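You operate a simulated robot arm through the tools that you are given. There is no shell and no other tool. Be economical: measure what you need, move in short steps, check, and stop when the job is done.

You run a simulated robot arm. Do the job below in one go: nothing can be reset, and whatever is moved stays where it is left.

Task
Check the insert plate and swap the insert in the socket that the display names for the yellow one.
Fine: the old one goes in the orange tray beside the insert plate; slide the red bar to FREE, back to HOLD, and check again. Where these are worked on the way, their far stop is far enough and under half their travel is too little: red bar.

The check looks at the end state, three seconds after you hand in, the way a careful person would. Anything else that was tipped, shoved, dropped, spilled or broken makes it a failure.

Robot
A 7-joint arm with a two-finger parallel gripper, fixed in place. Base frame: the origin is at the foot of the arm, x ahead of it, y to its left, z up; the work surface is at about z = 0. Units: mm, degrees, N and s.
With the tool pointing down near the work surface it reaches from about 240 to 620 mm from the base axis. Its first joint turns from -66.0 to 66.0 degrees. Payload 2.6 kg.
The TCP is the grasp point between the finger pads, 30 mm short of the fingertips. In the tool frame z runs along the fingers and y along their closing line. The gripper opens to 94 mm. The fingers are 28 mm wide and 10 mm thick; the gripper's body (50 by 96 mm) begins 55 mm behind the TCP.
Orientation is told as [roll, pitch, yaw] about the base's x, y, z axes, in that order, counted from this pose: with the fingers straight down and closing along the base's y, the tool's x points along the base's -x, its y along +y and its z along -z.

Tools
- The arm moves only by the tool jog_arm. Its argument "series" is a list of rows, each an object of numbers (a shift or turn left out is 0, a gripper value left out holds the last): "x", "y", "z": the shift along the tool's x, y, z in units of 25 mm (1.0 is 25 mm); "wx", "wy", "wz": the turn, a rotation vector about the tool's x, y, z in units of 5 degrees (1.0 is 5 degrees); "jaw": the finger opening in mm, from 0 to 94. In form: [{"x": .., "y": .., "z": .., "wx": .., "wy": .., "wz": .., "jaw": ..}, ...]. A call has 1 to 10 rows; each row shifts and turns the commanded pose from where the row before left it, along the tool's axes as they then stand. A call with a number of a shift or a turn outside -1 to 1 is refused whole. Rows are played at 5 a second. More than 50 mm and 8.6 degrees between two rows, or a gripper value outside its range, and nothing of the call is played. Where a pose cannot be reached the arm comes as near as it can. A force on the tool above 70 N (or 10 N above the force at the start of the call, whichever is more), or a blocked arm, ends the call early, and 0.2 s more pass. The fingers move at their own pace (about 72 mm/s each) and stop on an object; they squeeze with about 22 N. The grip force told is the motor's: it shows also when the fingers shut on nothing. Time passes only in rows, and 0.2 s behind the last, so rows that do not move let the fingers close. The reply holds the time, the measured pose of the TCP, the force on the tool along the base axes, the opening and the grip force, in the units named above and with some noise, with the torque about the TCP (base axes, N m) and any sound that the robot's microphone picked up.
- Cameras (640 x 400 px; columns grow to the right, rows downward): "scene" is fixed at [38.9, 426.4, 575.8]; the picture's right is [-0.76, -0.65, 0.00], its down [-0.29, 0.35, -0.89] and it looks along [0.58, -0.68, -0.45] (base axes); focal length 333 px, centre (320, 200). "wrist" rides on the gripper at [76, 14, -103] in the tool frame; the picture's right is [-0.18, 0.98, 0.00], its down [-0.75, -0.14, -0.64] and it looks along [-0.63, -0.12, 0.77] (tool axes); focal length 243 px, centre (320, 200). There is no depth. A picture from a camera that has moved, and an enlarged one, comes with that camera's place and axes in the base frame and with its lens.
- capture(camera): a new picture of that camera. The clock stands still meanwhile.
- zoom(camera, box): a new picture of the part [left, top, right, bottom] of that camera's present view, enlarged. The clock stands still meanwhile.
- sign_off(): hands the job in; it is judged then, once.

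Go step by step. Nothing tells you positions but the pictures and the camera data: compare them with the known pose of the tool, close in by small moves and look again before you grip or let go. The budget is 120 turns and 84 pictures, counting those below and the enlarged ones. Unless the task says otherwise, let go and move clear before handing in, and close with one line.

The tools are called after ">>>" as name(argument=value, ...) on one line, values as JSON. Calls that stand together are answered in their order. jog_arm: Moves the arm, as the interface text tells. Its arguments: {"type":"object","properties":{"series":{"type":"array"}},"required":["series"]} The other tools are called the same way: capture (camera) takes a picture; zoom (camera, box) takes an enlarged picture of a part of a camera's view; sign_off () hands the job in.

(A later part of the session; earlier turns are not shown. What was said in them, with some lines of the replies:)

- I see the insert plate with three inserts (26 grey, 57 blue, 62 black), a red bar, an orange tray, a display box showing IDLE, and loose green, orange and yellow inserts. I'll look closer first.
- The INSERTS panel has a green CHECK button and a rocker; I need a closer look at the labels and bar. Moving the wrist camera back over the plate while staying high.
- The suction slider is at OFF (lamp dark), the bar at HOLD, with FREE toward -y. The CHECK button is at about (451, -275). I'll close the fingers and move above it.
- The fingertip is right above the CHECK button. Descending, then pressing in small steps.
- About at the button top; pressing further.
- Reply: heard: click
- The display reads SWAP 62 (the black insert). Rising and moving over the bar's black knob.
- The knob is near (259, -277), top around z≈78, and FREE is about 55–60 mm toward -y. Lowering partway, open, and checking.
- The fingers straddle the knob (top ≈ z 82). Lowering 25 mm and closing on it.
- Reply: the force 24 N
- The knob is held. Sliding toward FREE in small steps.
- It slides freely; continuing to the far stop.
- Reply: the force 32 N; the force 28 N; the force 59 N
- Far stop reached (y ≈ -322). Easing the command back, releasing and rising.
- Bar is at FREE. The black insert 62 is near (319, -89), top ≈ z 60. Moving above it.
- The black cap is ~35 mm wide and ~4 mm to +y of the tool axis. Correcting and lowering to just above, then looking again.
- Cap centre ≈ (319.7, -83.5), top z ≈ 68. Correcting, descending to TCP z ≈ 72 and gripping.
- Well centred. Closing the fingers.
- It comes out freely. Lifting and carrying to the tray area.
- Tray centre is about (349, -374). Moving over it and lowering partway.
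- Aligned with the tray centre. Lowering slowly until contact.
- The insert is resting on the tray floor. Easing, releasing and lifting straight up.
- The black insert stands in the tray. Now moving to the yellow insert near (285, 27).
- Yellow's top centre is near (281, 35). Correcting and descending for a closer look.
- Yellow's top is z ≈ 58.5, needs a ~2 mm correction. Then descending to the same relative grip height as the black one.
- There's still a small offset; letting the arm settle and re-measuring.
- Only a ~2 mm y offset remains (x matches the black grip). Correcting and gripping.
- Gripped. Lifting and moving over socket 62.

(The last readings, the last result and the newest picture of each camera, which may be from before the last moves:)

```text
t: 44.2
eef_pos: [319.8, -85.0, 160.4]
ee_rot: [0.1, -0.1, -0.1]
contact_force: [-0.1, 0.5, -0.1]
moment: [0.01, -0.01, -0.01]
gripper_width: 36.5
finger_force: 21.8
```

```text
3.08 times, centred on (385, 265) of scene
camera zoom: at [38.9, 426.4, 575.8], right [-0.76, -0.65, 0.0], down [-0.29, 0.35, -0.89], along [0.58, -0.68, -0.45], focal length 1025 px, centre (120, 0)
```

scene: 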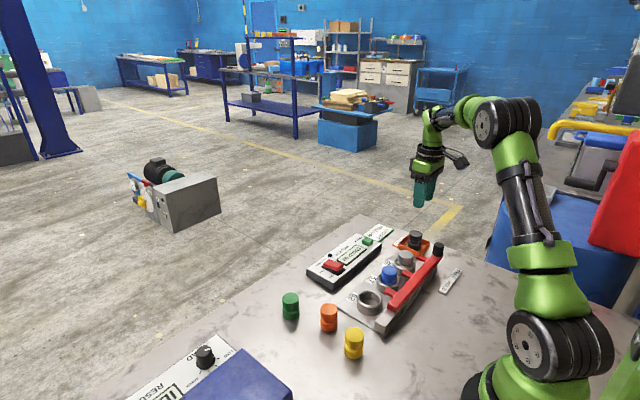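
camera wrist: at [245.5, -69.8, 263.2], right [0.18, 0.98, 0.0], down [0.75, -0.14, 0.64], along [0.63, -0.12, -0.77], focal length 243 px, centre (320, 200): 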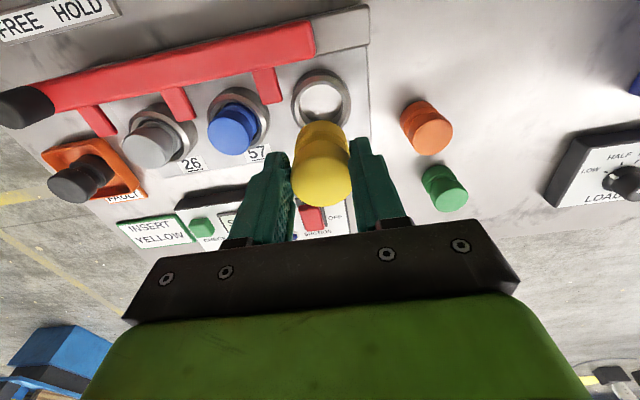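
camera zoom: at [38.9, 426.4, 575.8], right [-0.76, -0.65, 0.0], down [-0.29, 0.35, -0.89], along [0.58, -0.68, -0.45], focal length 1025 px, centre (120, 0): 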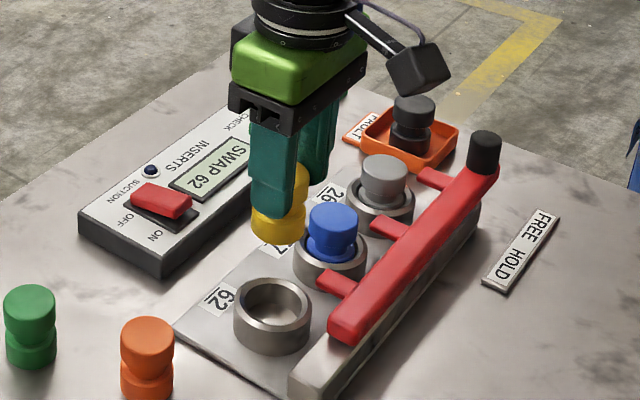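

Lowering to just above the ring and checking the alignment.

>>> jog_arm(series=[{"z": 0.8, "y": 0.02}, {"z": 0.8}, {"z": 0.4}, {}, {}])

>>> zoom(camera="wrist", box=[240, 60, 400, 160])

>>> zoom(camera="scene", box=[330, 230, 430, 310])

```text
t: 45.4
eef_pos: [321.6, -84.2, 111.4]
ee_rot: [0.1, 0.0, -0.1]
contact_force: [0.3, 0.0, 0.2]
moment: [0.0, -0.01, -0.02]
gripper_width: 36.4
finger_force: 22.0
```

```text
4.00 times, centred on (320, 110) of wrist
camera zoom: at [246.1, -68.4, 212.8], right [0.18, 0.98, 0.0], down [0.75, -0.14, 0.64], along [0.63, -0.12, -0.77], focal length 970 px, centre (320, 560)
```

zoom: 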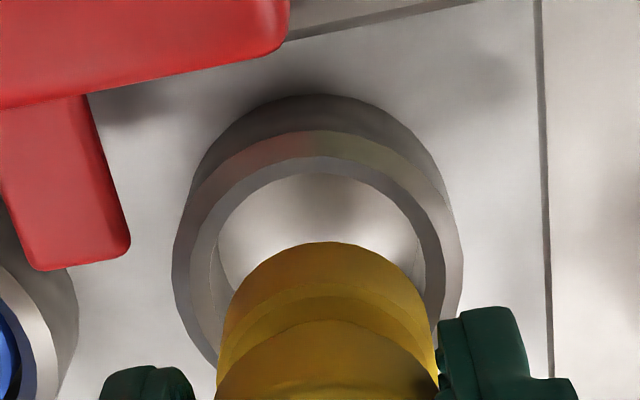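

```text
5.00 times, centred on (380, 270) of scene
camera zoom: at [38.9, 426.4, 575.8], right [-0.76, -0.65, 0.0], down [-0.29, 0.35, -0.89], along [0.58, -0.68, -0.45], focal length 1665 px, centre (20, -150)
```

zoom: 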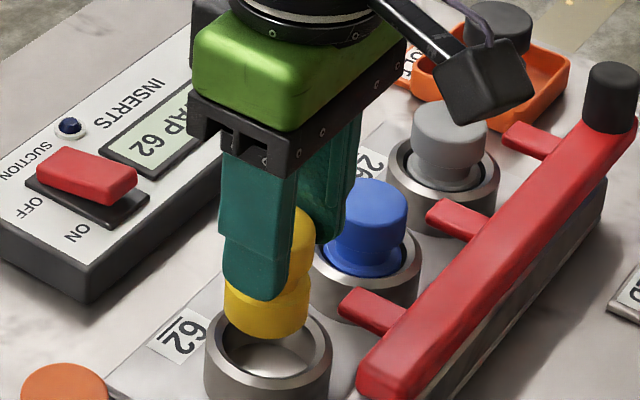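

Alignment is good with visible clearance. Lowering into the socket.

>>> jog_arm(series=[{"z": 0.3}, {"z": 0.3}, {"z": 0.3}, {"z": 0.3}, {}])

>>> zoom(camera="wrist", box=[240, 60, 400, 160])

>>> zoom(camera="scene", box=[330, 230, 430, 310])

```text
t: 46.6
eef_pos: [321.0, -84.4, 78.4]
ee_rot: [-0.1, 0.3, 0.1]
contact_force: [-0.5, 0.2, -0.2]
moment: [0.0, -0.03, -0.02]
gripper_width: 37.3
finger_force: 21.7
```

```text
4.00 times, centred on (320, 110) of wrist
camera zoom: at [246.5, -69.3, 181.7], right [0.18, 0.98, 0.0], down [0.76, -0.14, 0.64], along [0.63, -0.12, -0.77], focal length 970 px, centre (320, 560)
```

zoom: 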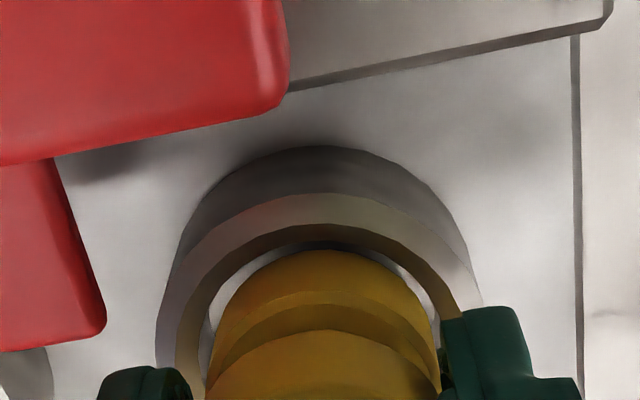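

```text
5.00 times, centred on (380, 270) of scene
camera zoom: at [38.9, 426.3, 575.8], right [-0.76, -0.65, 0.0], down [-0.29, 0.35, -0.89], along [0.58, -0.68, -0.45], focal length 1665 px, centre (20, -150)
```

zoom: 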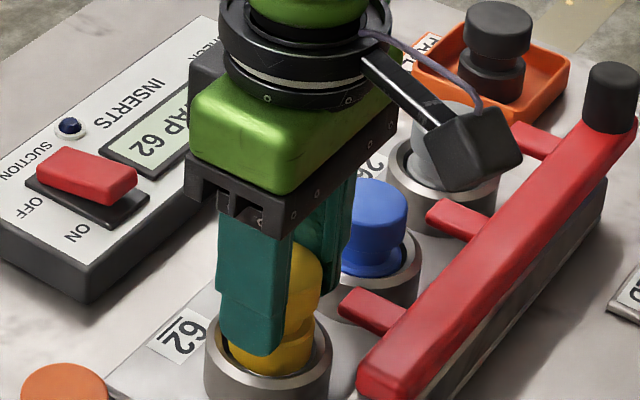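

It's entering the socket with clearance. Lowering in fine steps to the seat.

>>> jog_arm(series=[{"z": 0.1}, {"z": 0.08}, {}])

>>> jog_arm(series=[{"z": 0.06}, {"z": 0.04}, {}])

```text
t: 47.4
eef_pos: [321.0, -84.7, 77.4]
ee_rot: [0.0, -0.1, 0.1]
contact_force: [-0.3, 0.1, -0.3]
moment: [0.02, -0.03, 0.02]
gripper_width: 36.9
finger_force: 21.9
```

```text
t: 48.2
eef_pos: [320.6, -84.3, 73.3]
ee_rot: [0.0, 0.0, 0.0]
contact_force: [-0.3, -0.1, 0.4]
moment: [0.0, 0.04, 0.01]
gripper_width: 36.9
finger_force: 21.8
```

>>> jog_arm(series=[{"z": 0.05}, {"z": 0.03}, {}])

>>> zoom(camera="scene", box=[330, 230, 430, 310])

```text
t: 49.0
eef_pos: [322.6, -84.1, 72.9]
ee_rot: [0.0, 0.0, 0.0]
contact_force: [0.8, -0.4, -0.7]
moment: [0.02, -0.01, -0.01]
gripper_width: 37.1
finger_force: 21.6
```

```text
5.00 times, centred on (380, 270) of scene
camera zoom: at [38.9, 426.4, 575.8], right [-0.76, -0.65, 0.0], down [-0.29, 0.35, -0.89], along [0.58, -0.68, -0.45], focal length 1665 px, centre (20, -150)
```

zoom: 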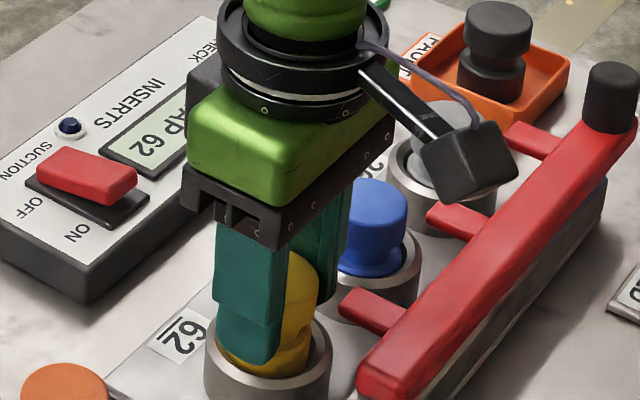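

>>> jog_arm(series=[{"z": 0.05}, {"z": 0.04}, {}])

>>> jog_arm(series=[{"z": 0.04}, {}])

```text
t: 49.8
eef_pos: [322.3, -84.8, 70.9]
ee_rot: [0.1, 0.0, 0.0]
contact_force: [0.0, 0.1, 0.3]
moment: [0.01, 0.0, 0.01]
gripper_width: 37.2
finger_force: 22.0
```

```text
t: 50.4
eef_pos: [321.0, -85.4, 69.4]
ee_rot: [0.0, 0.0, 0.0]
contact_force: [0.2, -0.2, 0.4]
moment: [0.01, 0.0, 0.01]
gripper_width: 37.2
finger_force: 21.8
```

>>> jog_arm(series=[{"z": 0.04}, {"z": 0.02}, {}])

>>> zoom(camera="wrist", box=[220, 110, 420, 235])

```text
t: 51.2
eef_pos: [320.5, -83.5, 67.3]
ee_rot: [-0.1, 0.0, 0.0]
contact_force: [-0.3, -0.3, 0.2]
moment: [-0.01, -0.03, -0.01]
gripper_width: 37.1
finger_force: 22.0
```

```text
3.20 times, centred on (320, 172) of wrist
camera zoom: at [246.3, -69.1, 169.7], right [0.18, 0.98, 0.0], down [0.75, -0.14, 0.64], along [0.63, -0.12, -0.77], focal length 776 px, centre (320, 288)
```

zoom: 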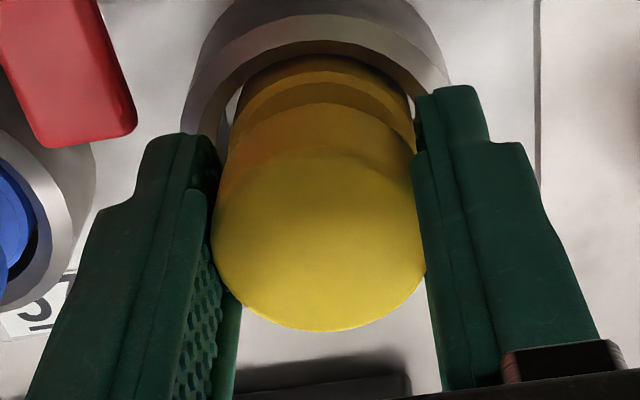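

No contact force yet; looking closely from the scene side to judge seating.

>>> zoom(camera="scene", box=[345, 255, 409, 315])

```text
6.67 times, centred on (377, 285) of scene
camera zoom: at [38.9, 426.4, 575.8], right [-0.76, -0.65, 0.0], down [-0.29, 0.35, -0.89], along [0.58, -0.68, -0.45], focal length 2220 px, centre (-60, -367)
```

zoom: 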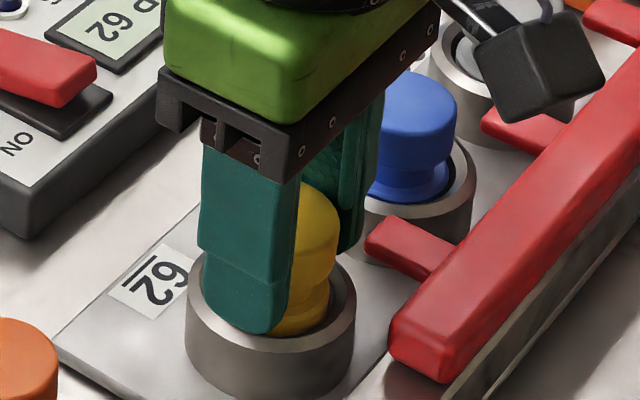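

It looks seated like the neighbours. Opening gently and rising.

>>> jog_arm(series=[{"jaw": 44}, {}, {}])

>>> jog_arm(series=[{"z": -0.2}, {"z": -0.4, "jaw": 50}, {"z": -0.8}, {"z": -1}, {"z": -1}, {}])

>>> capture(camera="wrist")

>>> zoom(camera="scene", box=[330, 230, 430, 310])

```text
t: 52.0
eef_pos: [320.4, -84.9, 67.9]
ee_rot: [-0.1, 0.0, -0.1]
contact_force: [1.7, 0.3, 0.7]
moment: [0.01, 0.01, -0.02]
gripper_width: 44.1
finger_force: 0.0
```

```text
t: 53.4
eef_pos: [321.4, -82.3, 152.1]
ee_rot: [0.0, 0.1, 0.0]
contact_force: [0.3, -0.7, -0.2]
moment: [0.0, -0.01, -0.01]
gripper_width: 50.1
finger_force: 0.1
```

```text
33 pictures are left
camera wrist: at [245.6, -67.5, 253.8], right [0.18, 0.98, 0.0], down [0.75, -0.14, 0.64], along [0.63, -0.12, -0.77], focal length 243 px, centre (320, 200)
```

wrist: 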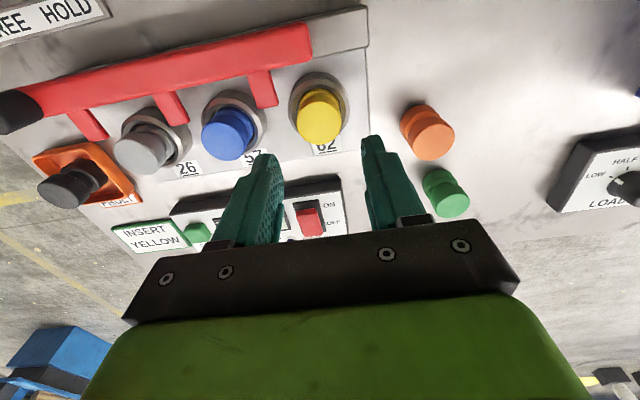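

```text
5.00 times, centred on (380, 270) of scene
camera zoom: at [38.9, 426.4, 575.8], right [-0.76, -0.65, 0.0], down [-0.29, 0.35, -0.89], along [0.58, -0.68, -0.45], focal length 1665 px, centre (20, -150)
```

zoom: 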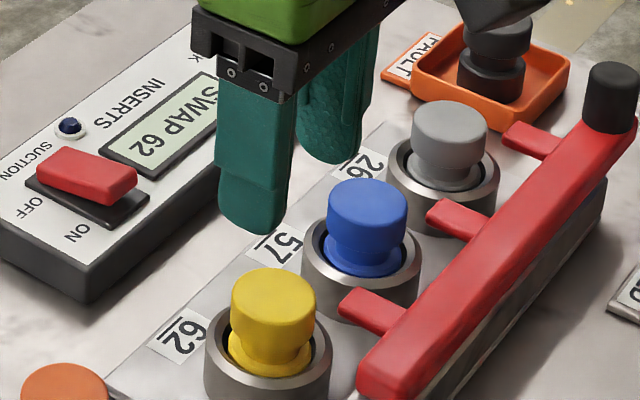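

Yellow is upright in socket 62. Returning to the bar knob at about (260, -322).

>>> jog_arm(series=[{"y": -1, "z": -0.8}, {"y": -1, "x": 0.3}, {"y": -1, "x": 0.3}, {"y": -1, "x": 0.3}, {"y": -1, "x": 0.3}, {"y": -1, "x": 0.3}, {"y": -1, "x": 0.3}, {"y": -1, "x": 0.3}, {"y": -1, "x": 0.35}, {"y": -0.65, "jaw": 56}])

>>> jog_arm(series=[{"z": 1}, {"z": 1}, {}])

>>> capture(camera="wrist")

```text
t: 55.6
eef_pos: [260.6, -325.7, 173.7]
ee_rot: [0.0, 0.1, 0.0]
contact_force: [-0.4, 0.9, -0.9]
moment: [0.02, -0.01, 0.04]
gripper_width: 56.1
finger_force: 0.1
```

```text
t: 56.4
eef_pos: [261.9, -325.9, 125.1]
ee_rot: [0.0, 0.0, 0.0]
contact_force: [0.0, 0.1, -0.2]
moment: [0.01, 0.0, 0.02]
gripper_width: 56.0
finger_force: 0.0
```

```text
31 pictures are left
camera wrist: at [186.4, -310.9, 228.0], right [0.18, 0.98, 0.0], down [0.75, -0.14, 0.64], along [0.63, -0.12, -0.77], focal length 243 px, centre (320, 200)
```

wrist: 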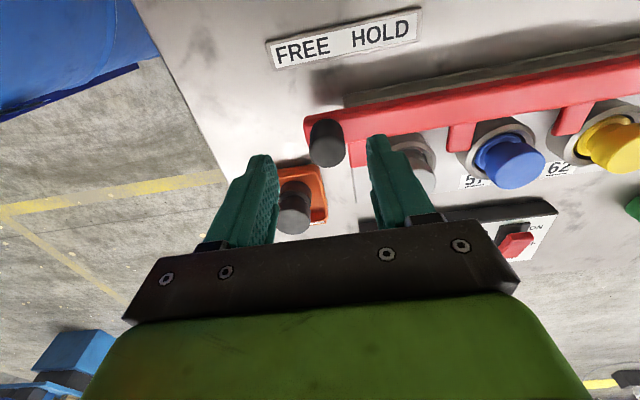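

Knob is ~6 mm to +y. Correcting, lowering and gripping.

>>> jog_arm(series=[{"y": 0.22}, {"z": 0.6}, {"z": 0.6}, {"jaw": 10}, {}, {}])

>>> jog_arm(series=[{"y": 0.2}, {"y": 0.2}, {"y": 0.2}, {"y": 0.2}, {"y": 0.2}, {}])

>>> zoom(camera="scene", box=[330, 210, 490, 320])

```text
t: 57.8
eef_pos: [260.1, -317.6, 91.9]
ee_rot: [0.0, 0.1, -0.1]
contact_force: [-1.9, -0.4, -2.6]
moment: [-0.38, -0.91, -0.12]
gripper_width: 25.5
finger_force: 45.1
```

```text
t: 59.2
eef_pos: [260.5, -293.6, 92.8]
ee_rot: [0.1, 0.1, 0.0]
contact_force: [4.3, -0.7, -26.1]
moment: [-0.54, -0.23, 0.06]
gripper_width: 25.6
finger_force: 45.3
```

```text
3.64 times, centred on (410, 265) of scene
camera zoom: at [39.0, 426.3, 575.8], right [-0.76, -0.65, 0.0], down [-0.29, 0.35, -0.89], along [0.58, -0.68, -0.45], focal length 1211 px, centre (-7, -36)
```

zoom: 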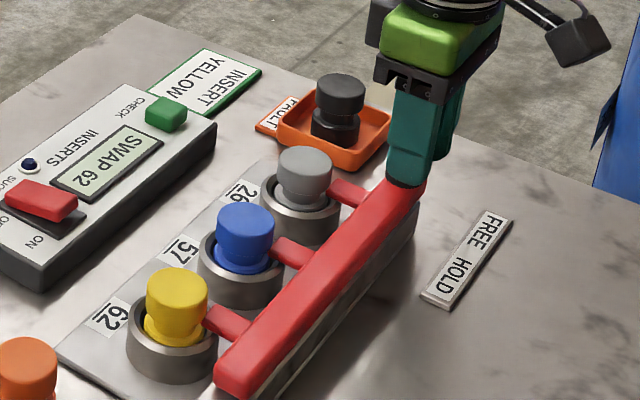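

>>> jog_arm(series=[{"y": 0.15}, {"y": 0.15}, {"y": 0.1}, {}])

>>> zoom(camera="scene", box=[330, 210, 490, 320])

```text
t: 60.2
eef_pos: [260.7, -283.3, 92.1]
ee_rot: [0.2, 0.1, 0.0]
contact_force: [2.1, 1.4, -30.5]
moment: [-0.41, 0.24, 0.05]
gripper_width: 25.4
finger_force: 44.9
```

```text
3.64 times, centred on (410, 265) of scene
camera zoom: at [39.0, 426.3, 575.8], right [-0.76, -0.65, 0.0], down [-0.29, 0.35, -0.89], along [0.58, -0.68, -0.45], focal length 1211 px, centre (-7, -36)
```

zoom: 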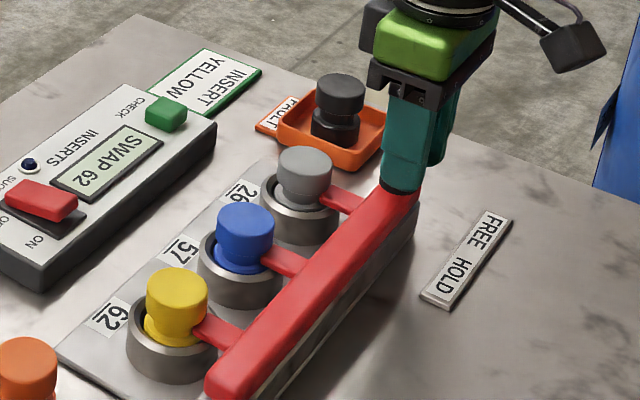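

Sliding well and the tabs pass the inserts without disturbing them. Continuing to the HOLD stop.

>>> jog_arm(series=[{"y": 0.12}, {"y": 0.1}, {}])

>>> jog_arm(series=[{"y": 0.1}, {"y": 0.08}, {}])

>>> zoom(camera="scene", box=[330, 210, 490, 320])

```text
t: 61.0
eef_pos: [260.0, -279.3, 93.0]
ee_rot: [-0.1, 0.1, -0.1]
contact_force: [0.7, -9.7, -32.0]
moment: [0.25, 0.29, -0.06]
gripper_width: 25.5
finger_force: 44.2
```

```text
t: 61.8
eef_pos: [259.8, -279.2, 95.3]
ee_rot: [-0.9, -0.3, 0.0]
contact_force: [2.4, -43.8, -22.6]
moment: [-0.34, 0.88, -0.39]
gripper_width: 25.5
finger_force: 45.2
```

```text
3.64 times, centred on (410, 265) of scene
camera zoom: at [39.0, 426.2, 575.8], right [-0.76, -0.65, 0.0], down [-0.29, 0.35, -0.89], along [0.58, -0.68, -0.45], focal length 1211 px, centre (-7, -36)
```

zoom: 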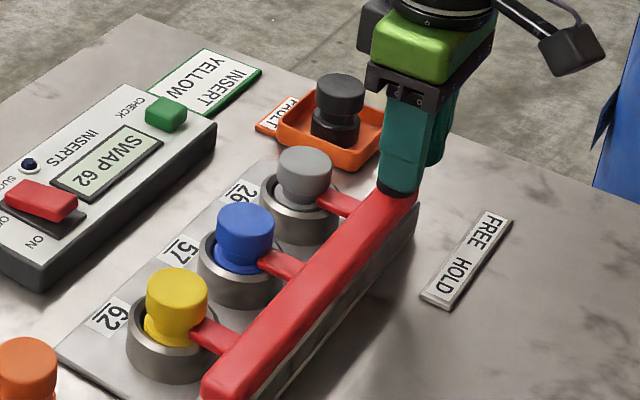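

HOLD stop reached. Releasing, rising, then heading to the CHECK button.

>>> jog_arm(series=[{"y": -0.15}, {}, {"jaw": 50}, {}, {"z": -1}, {"z": -1}, {"z": -1}, {"x": -1, "jaw": 0}, {"x": -1}, {"x": -1}])

>>> jog_arm(series=[{"x": -1}, {"x": -1}, {"x": -1}, {"x": -1}, {"x": -0.6}, {}, {}])

>>> capture(camera="wrist")

```text
t: 64.0
eef_pos: [336.1, -277.1, 167.6]
ee_rot: [-0.1, 0.1, -0.1]
contact_force: [0.2, 0.4, -0.4]
moment: [-0.01, -0.01, 0.04]
gripper_width: 0.2
finger_force: 22.0
```

```text
t: 65.6
eef_pos: [448.4, -276.8, 168.2]
ee_rot: [0.0, 0.0, 0.0]
contact_force: [-0.1, -0.2, -0.3]
moment: [-0.03, 0.02, -0.02]
gripper_width: 0.1
finger_force: 22.2
```

```text
27 pictures are left
camera wrist: at [373.7, -262.7, 269.4], right [0.18, 0.98, 0.0], down [0.75, -0.14, 0.64], along [0.63, -0.12, -0.77], focal length 243 px, centre (320, 200)
```

wrist: 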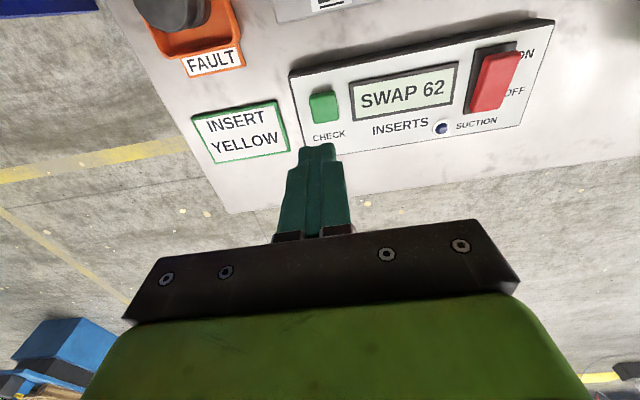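

Same position within 2 mm. Correcting and pressing CHECK as before.

>>> jog_arm(series=[{"y": 0.08, "x": -0.08}, {"z": 0.9}, {"z": 0.9}, {"z": 0.9}, {"z": 0.9}, {"z": 0.2}, {"z": 0.1}, {}])

>>> jog_arm(series=[{"z": 0.1}, {"z": 0.1}, {}])

>>> zoom(camera="scene", box=[300, 190, 440, 302])

```text
t: 67.4
eef_pos: [452.7, -278.9, 70.8]
ee_rot: [0.0, 0.0, -0.1]
contact_force: [0.7, -0.4, -0.4]
moment: [0.02, 0.01, 0.01]
gripper_width: 0.0
finger_force: 22.4
```

```text
t: 68.2
eef_pos: [453.0, -277.0, 65.1]
ee_rot: [-0.1, 0.0, 0.1]
contact_force: [-0.5, -1.2, 1.8]
moment: [-0.05, 0.01, 0.02]
gripper_width: 0.3
finger_force: 21.8
heard: click
```

```text
3.57 times, centred on (370, 246) of scene
camera zoom: at [38.9, 426.4, 575.8], right [-0.76, -0.65, 0.0], down [-0.29, 0.35, -0.89], along [0.58, -0.68, -0.45], focal length 1189 px, centre (141, 36)
```

zoom: 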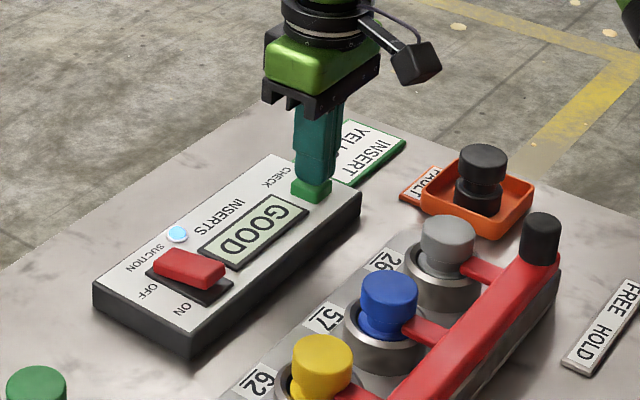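

The display reads GOOD, and the suction lamp has lit. Rising and checking everything.

>>> jog_arm(series=[{"z": -0.4}, {"z": -1}, {"z": -1}, {"z": -1}, {"z": -1}, {}])

>>> zoom(camera="scene", box=[300, 215, 400, 295])

>>> zoom(camera="wrist", box=[260, 0, 580, 200])

>>> capture(camera="scene")

```text
t: 69.6
eef_pos: [451.3, -275.7, 174.3]
ee_rot: [0.1, 0.0, 0.0]
contact_force: [-0.3, 0.4, 0.3]
moment: [0.02, 0.04, -0.01]
gripper_width: 0.2
finger_force: 22.4
```

```text
5.00 times, centred on (350, 255) of scene
camera zoom: at [38.9, 426.4, 575.8], right [-0.76, -0.65, 0.0], down [-0.29, 0.35, -0.89], along [0.58, -0.68, -0.45], focal length 1665 px, centre (170, -75)
```

zoom: 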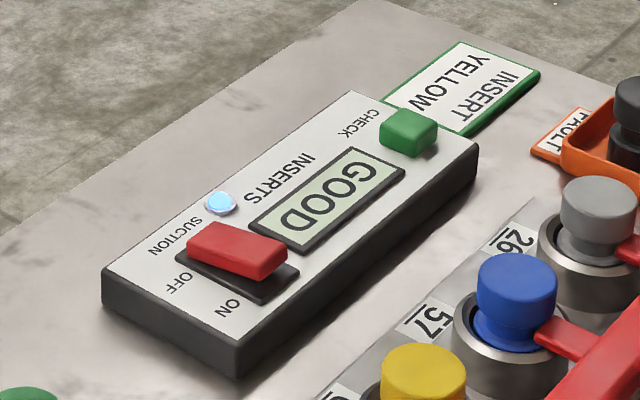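

```text
2.00 times, centred on (420, 100) of wrist
camera zoom: at [376.9, -260.8, 277.7], right [0.18, 0.98, 0.0], down [0.75, -0.14, 0.64], along [0.63, -0.12, -0.77], focal length 485 px, centre (120, 400)
```

zoom: 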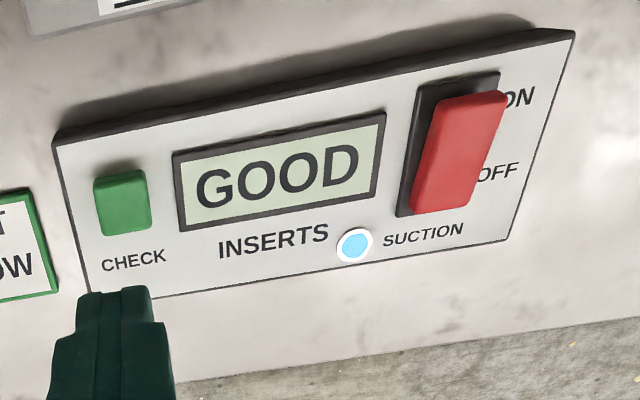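

```text
23 pictures are left
```

scene: 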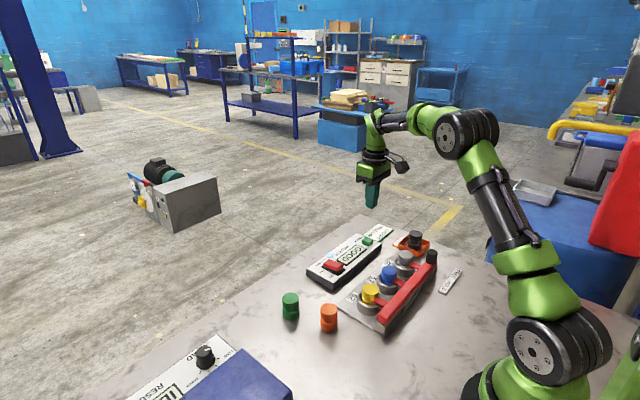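

The display reads GOOD. Yellow is in socket 62 with the bar at HOLD, the black insert is in the tray, and nothing else has moved. I never touched the suction switch; its lamp came on by itself with the passing check, so I'm leaving it as it is. The arm is clear, so I'm handing in.

>>> sign_off()

```text
The job is handed in.
```

The insert in socket 62 is now the yellow one, the old black one is in the orange tray, the red bar went to FREE and back to HOLD, and the second check reads GOOD.
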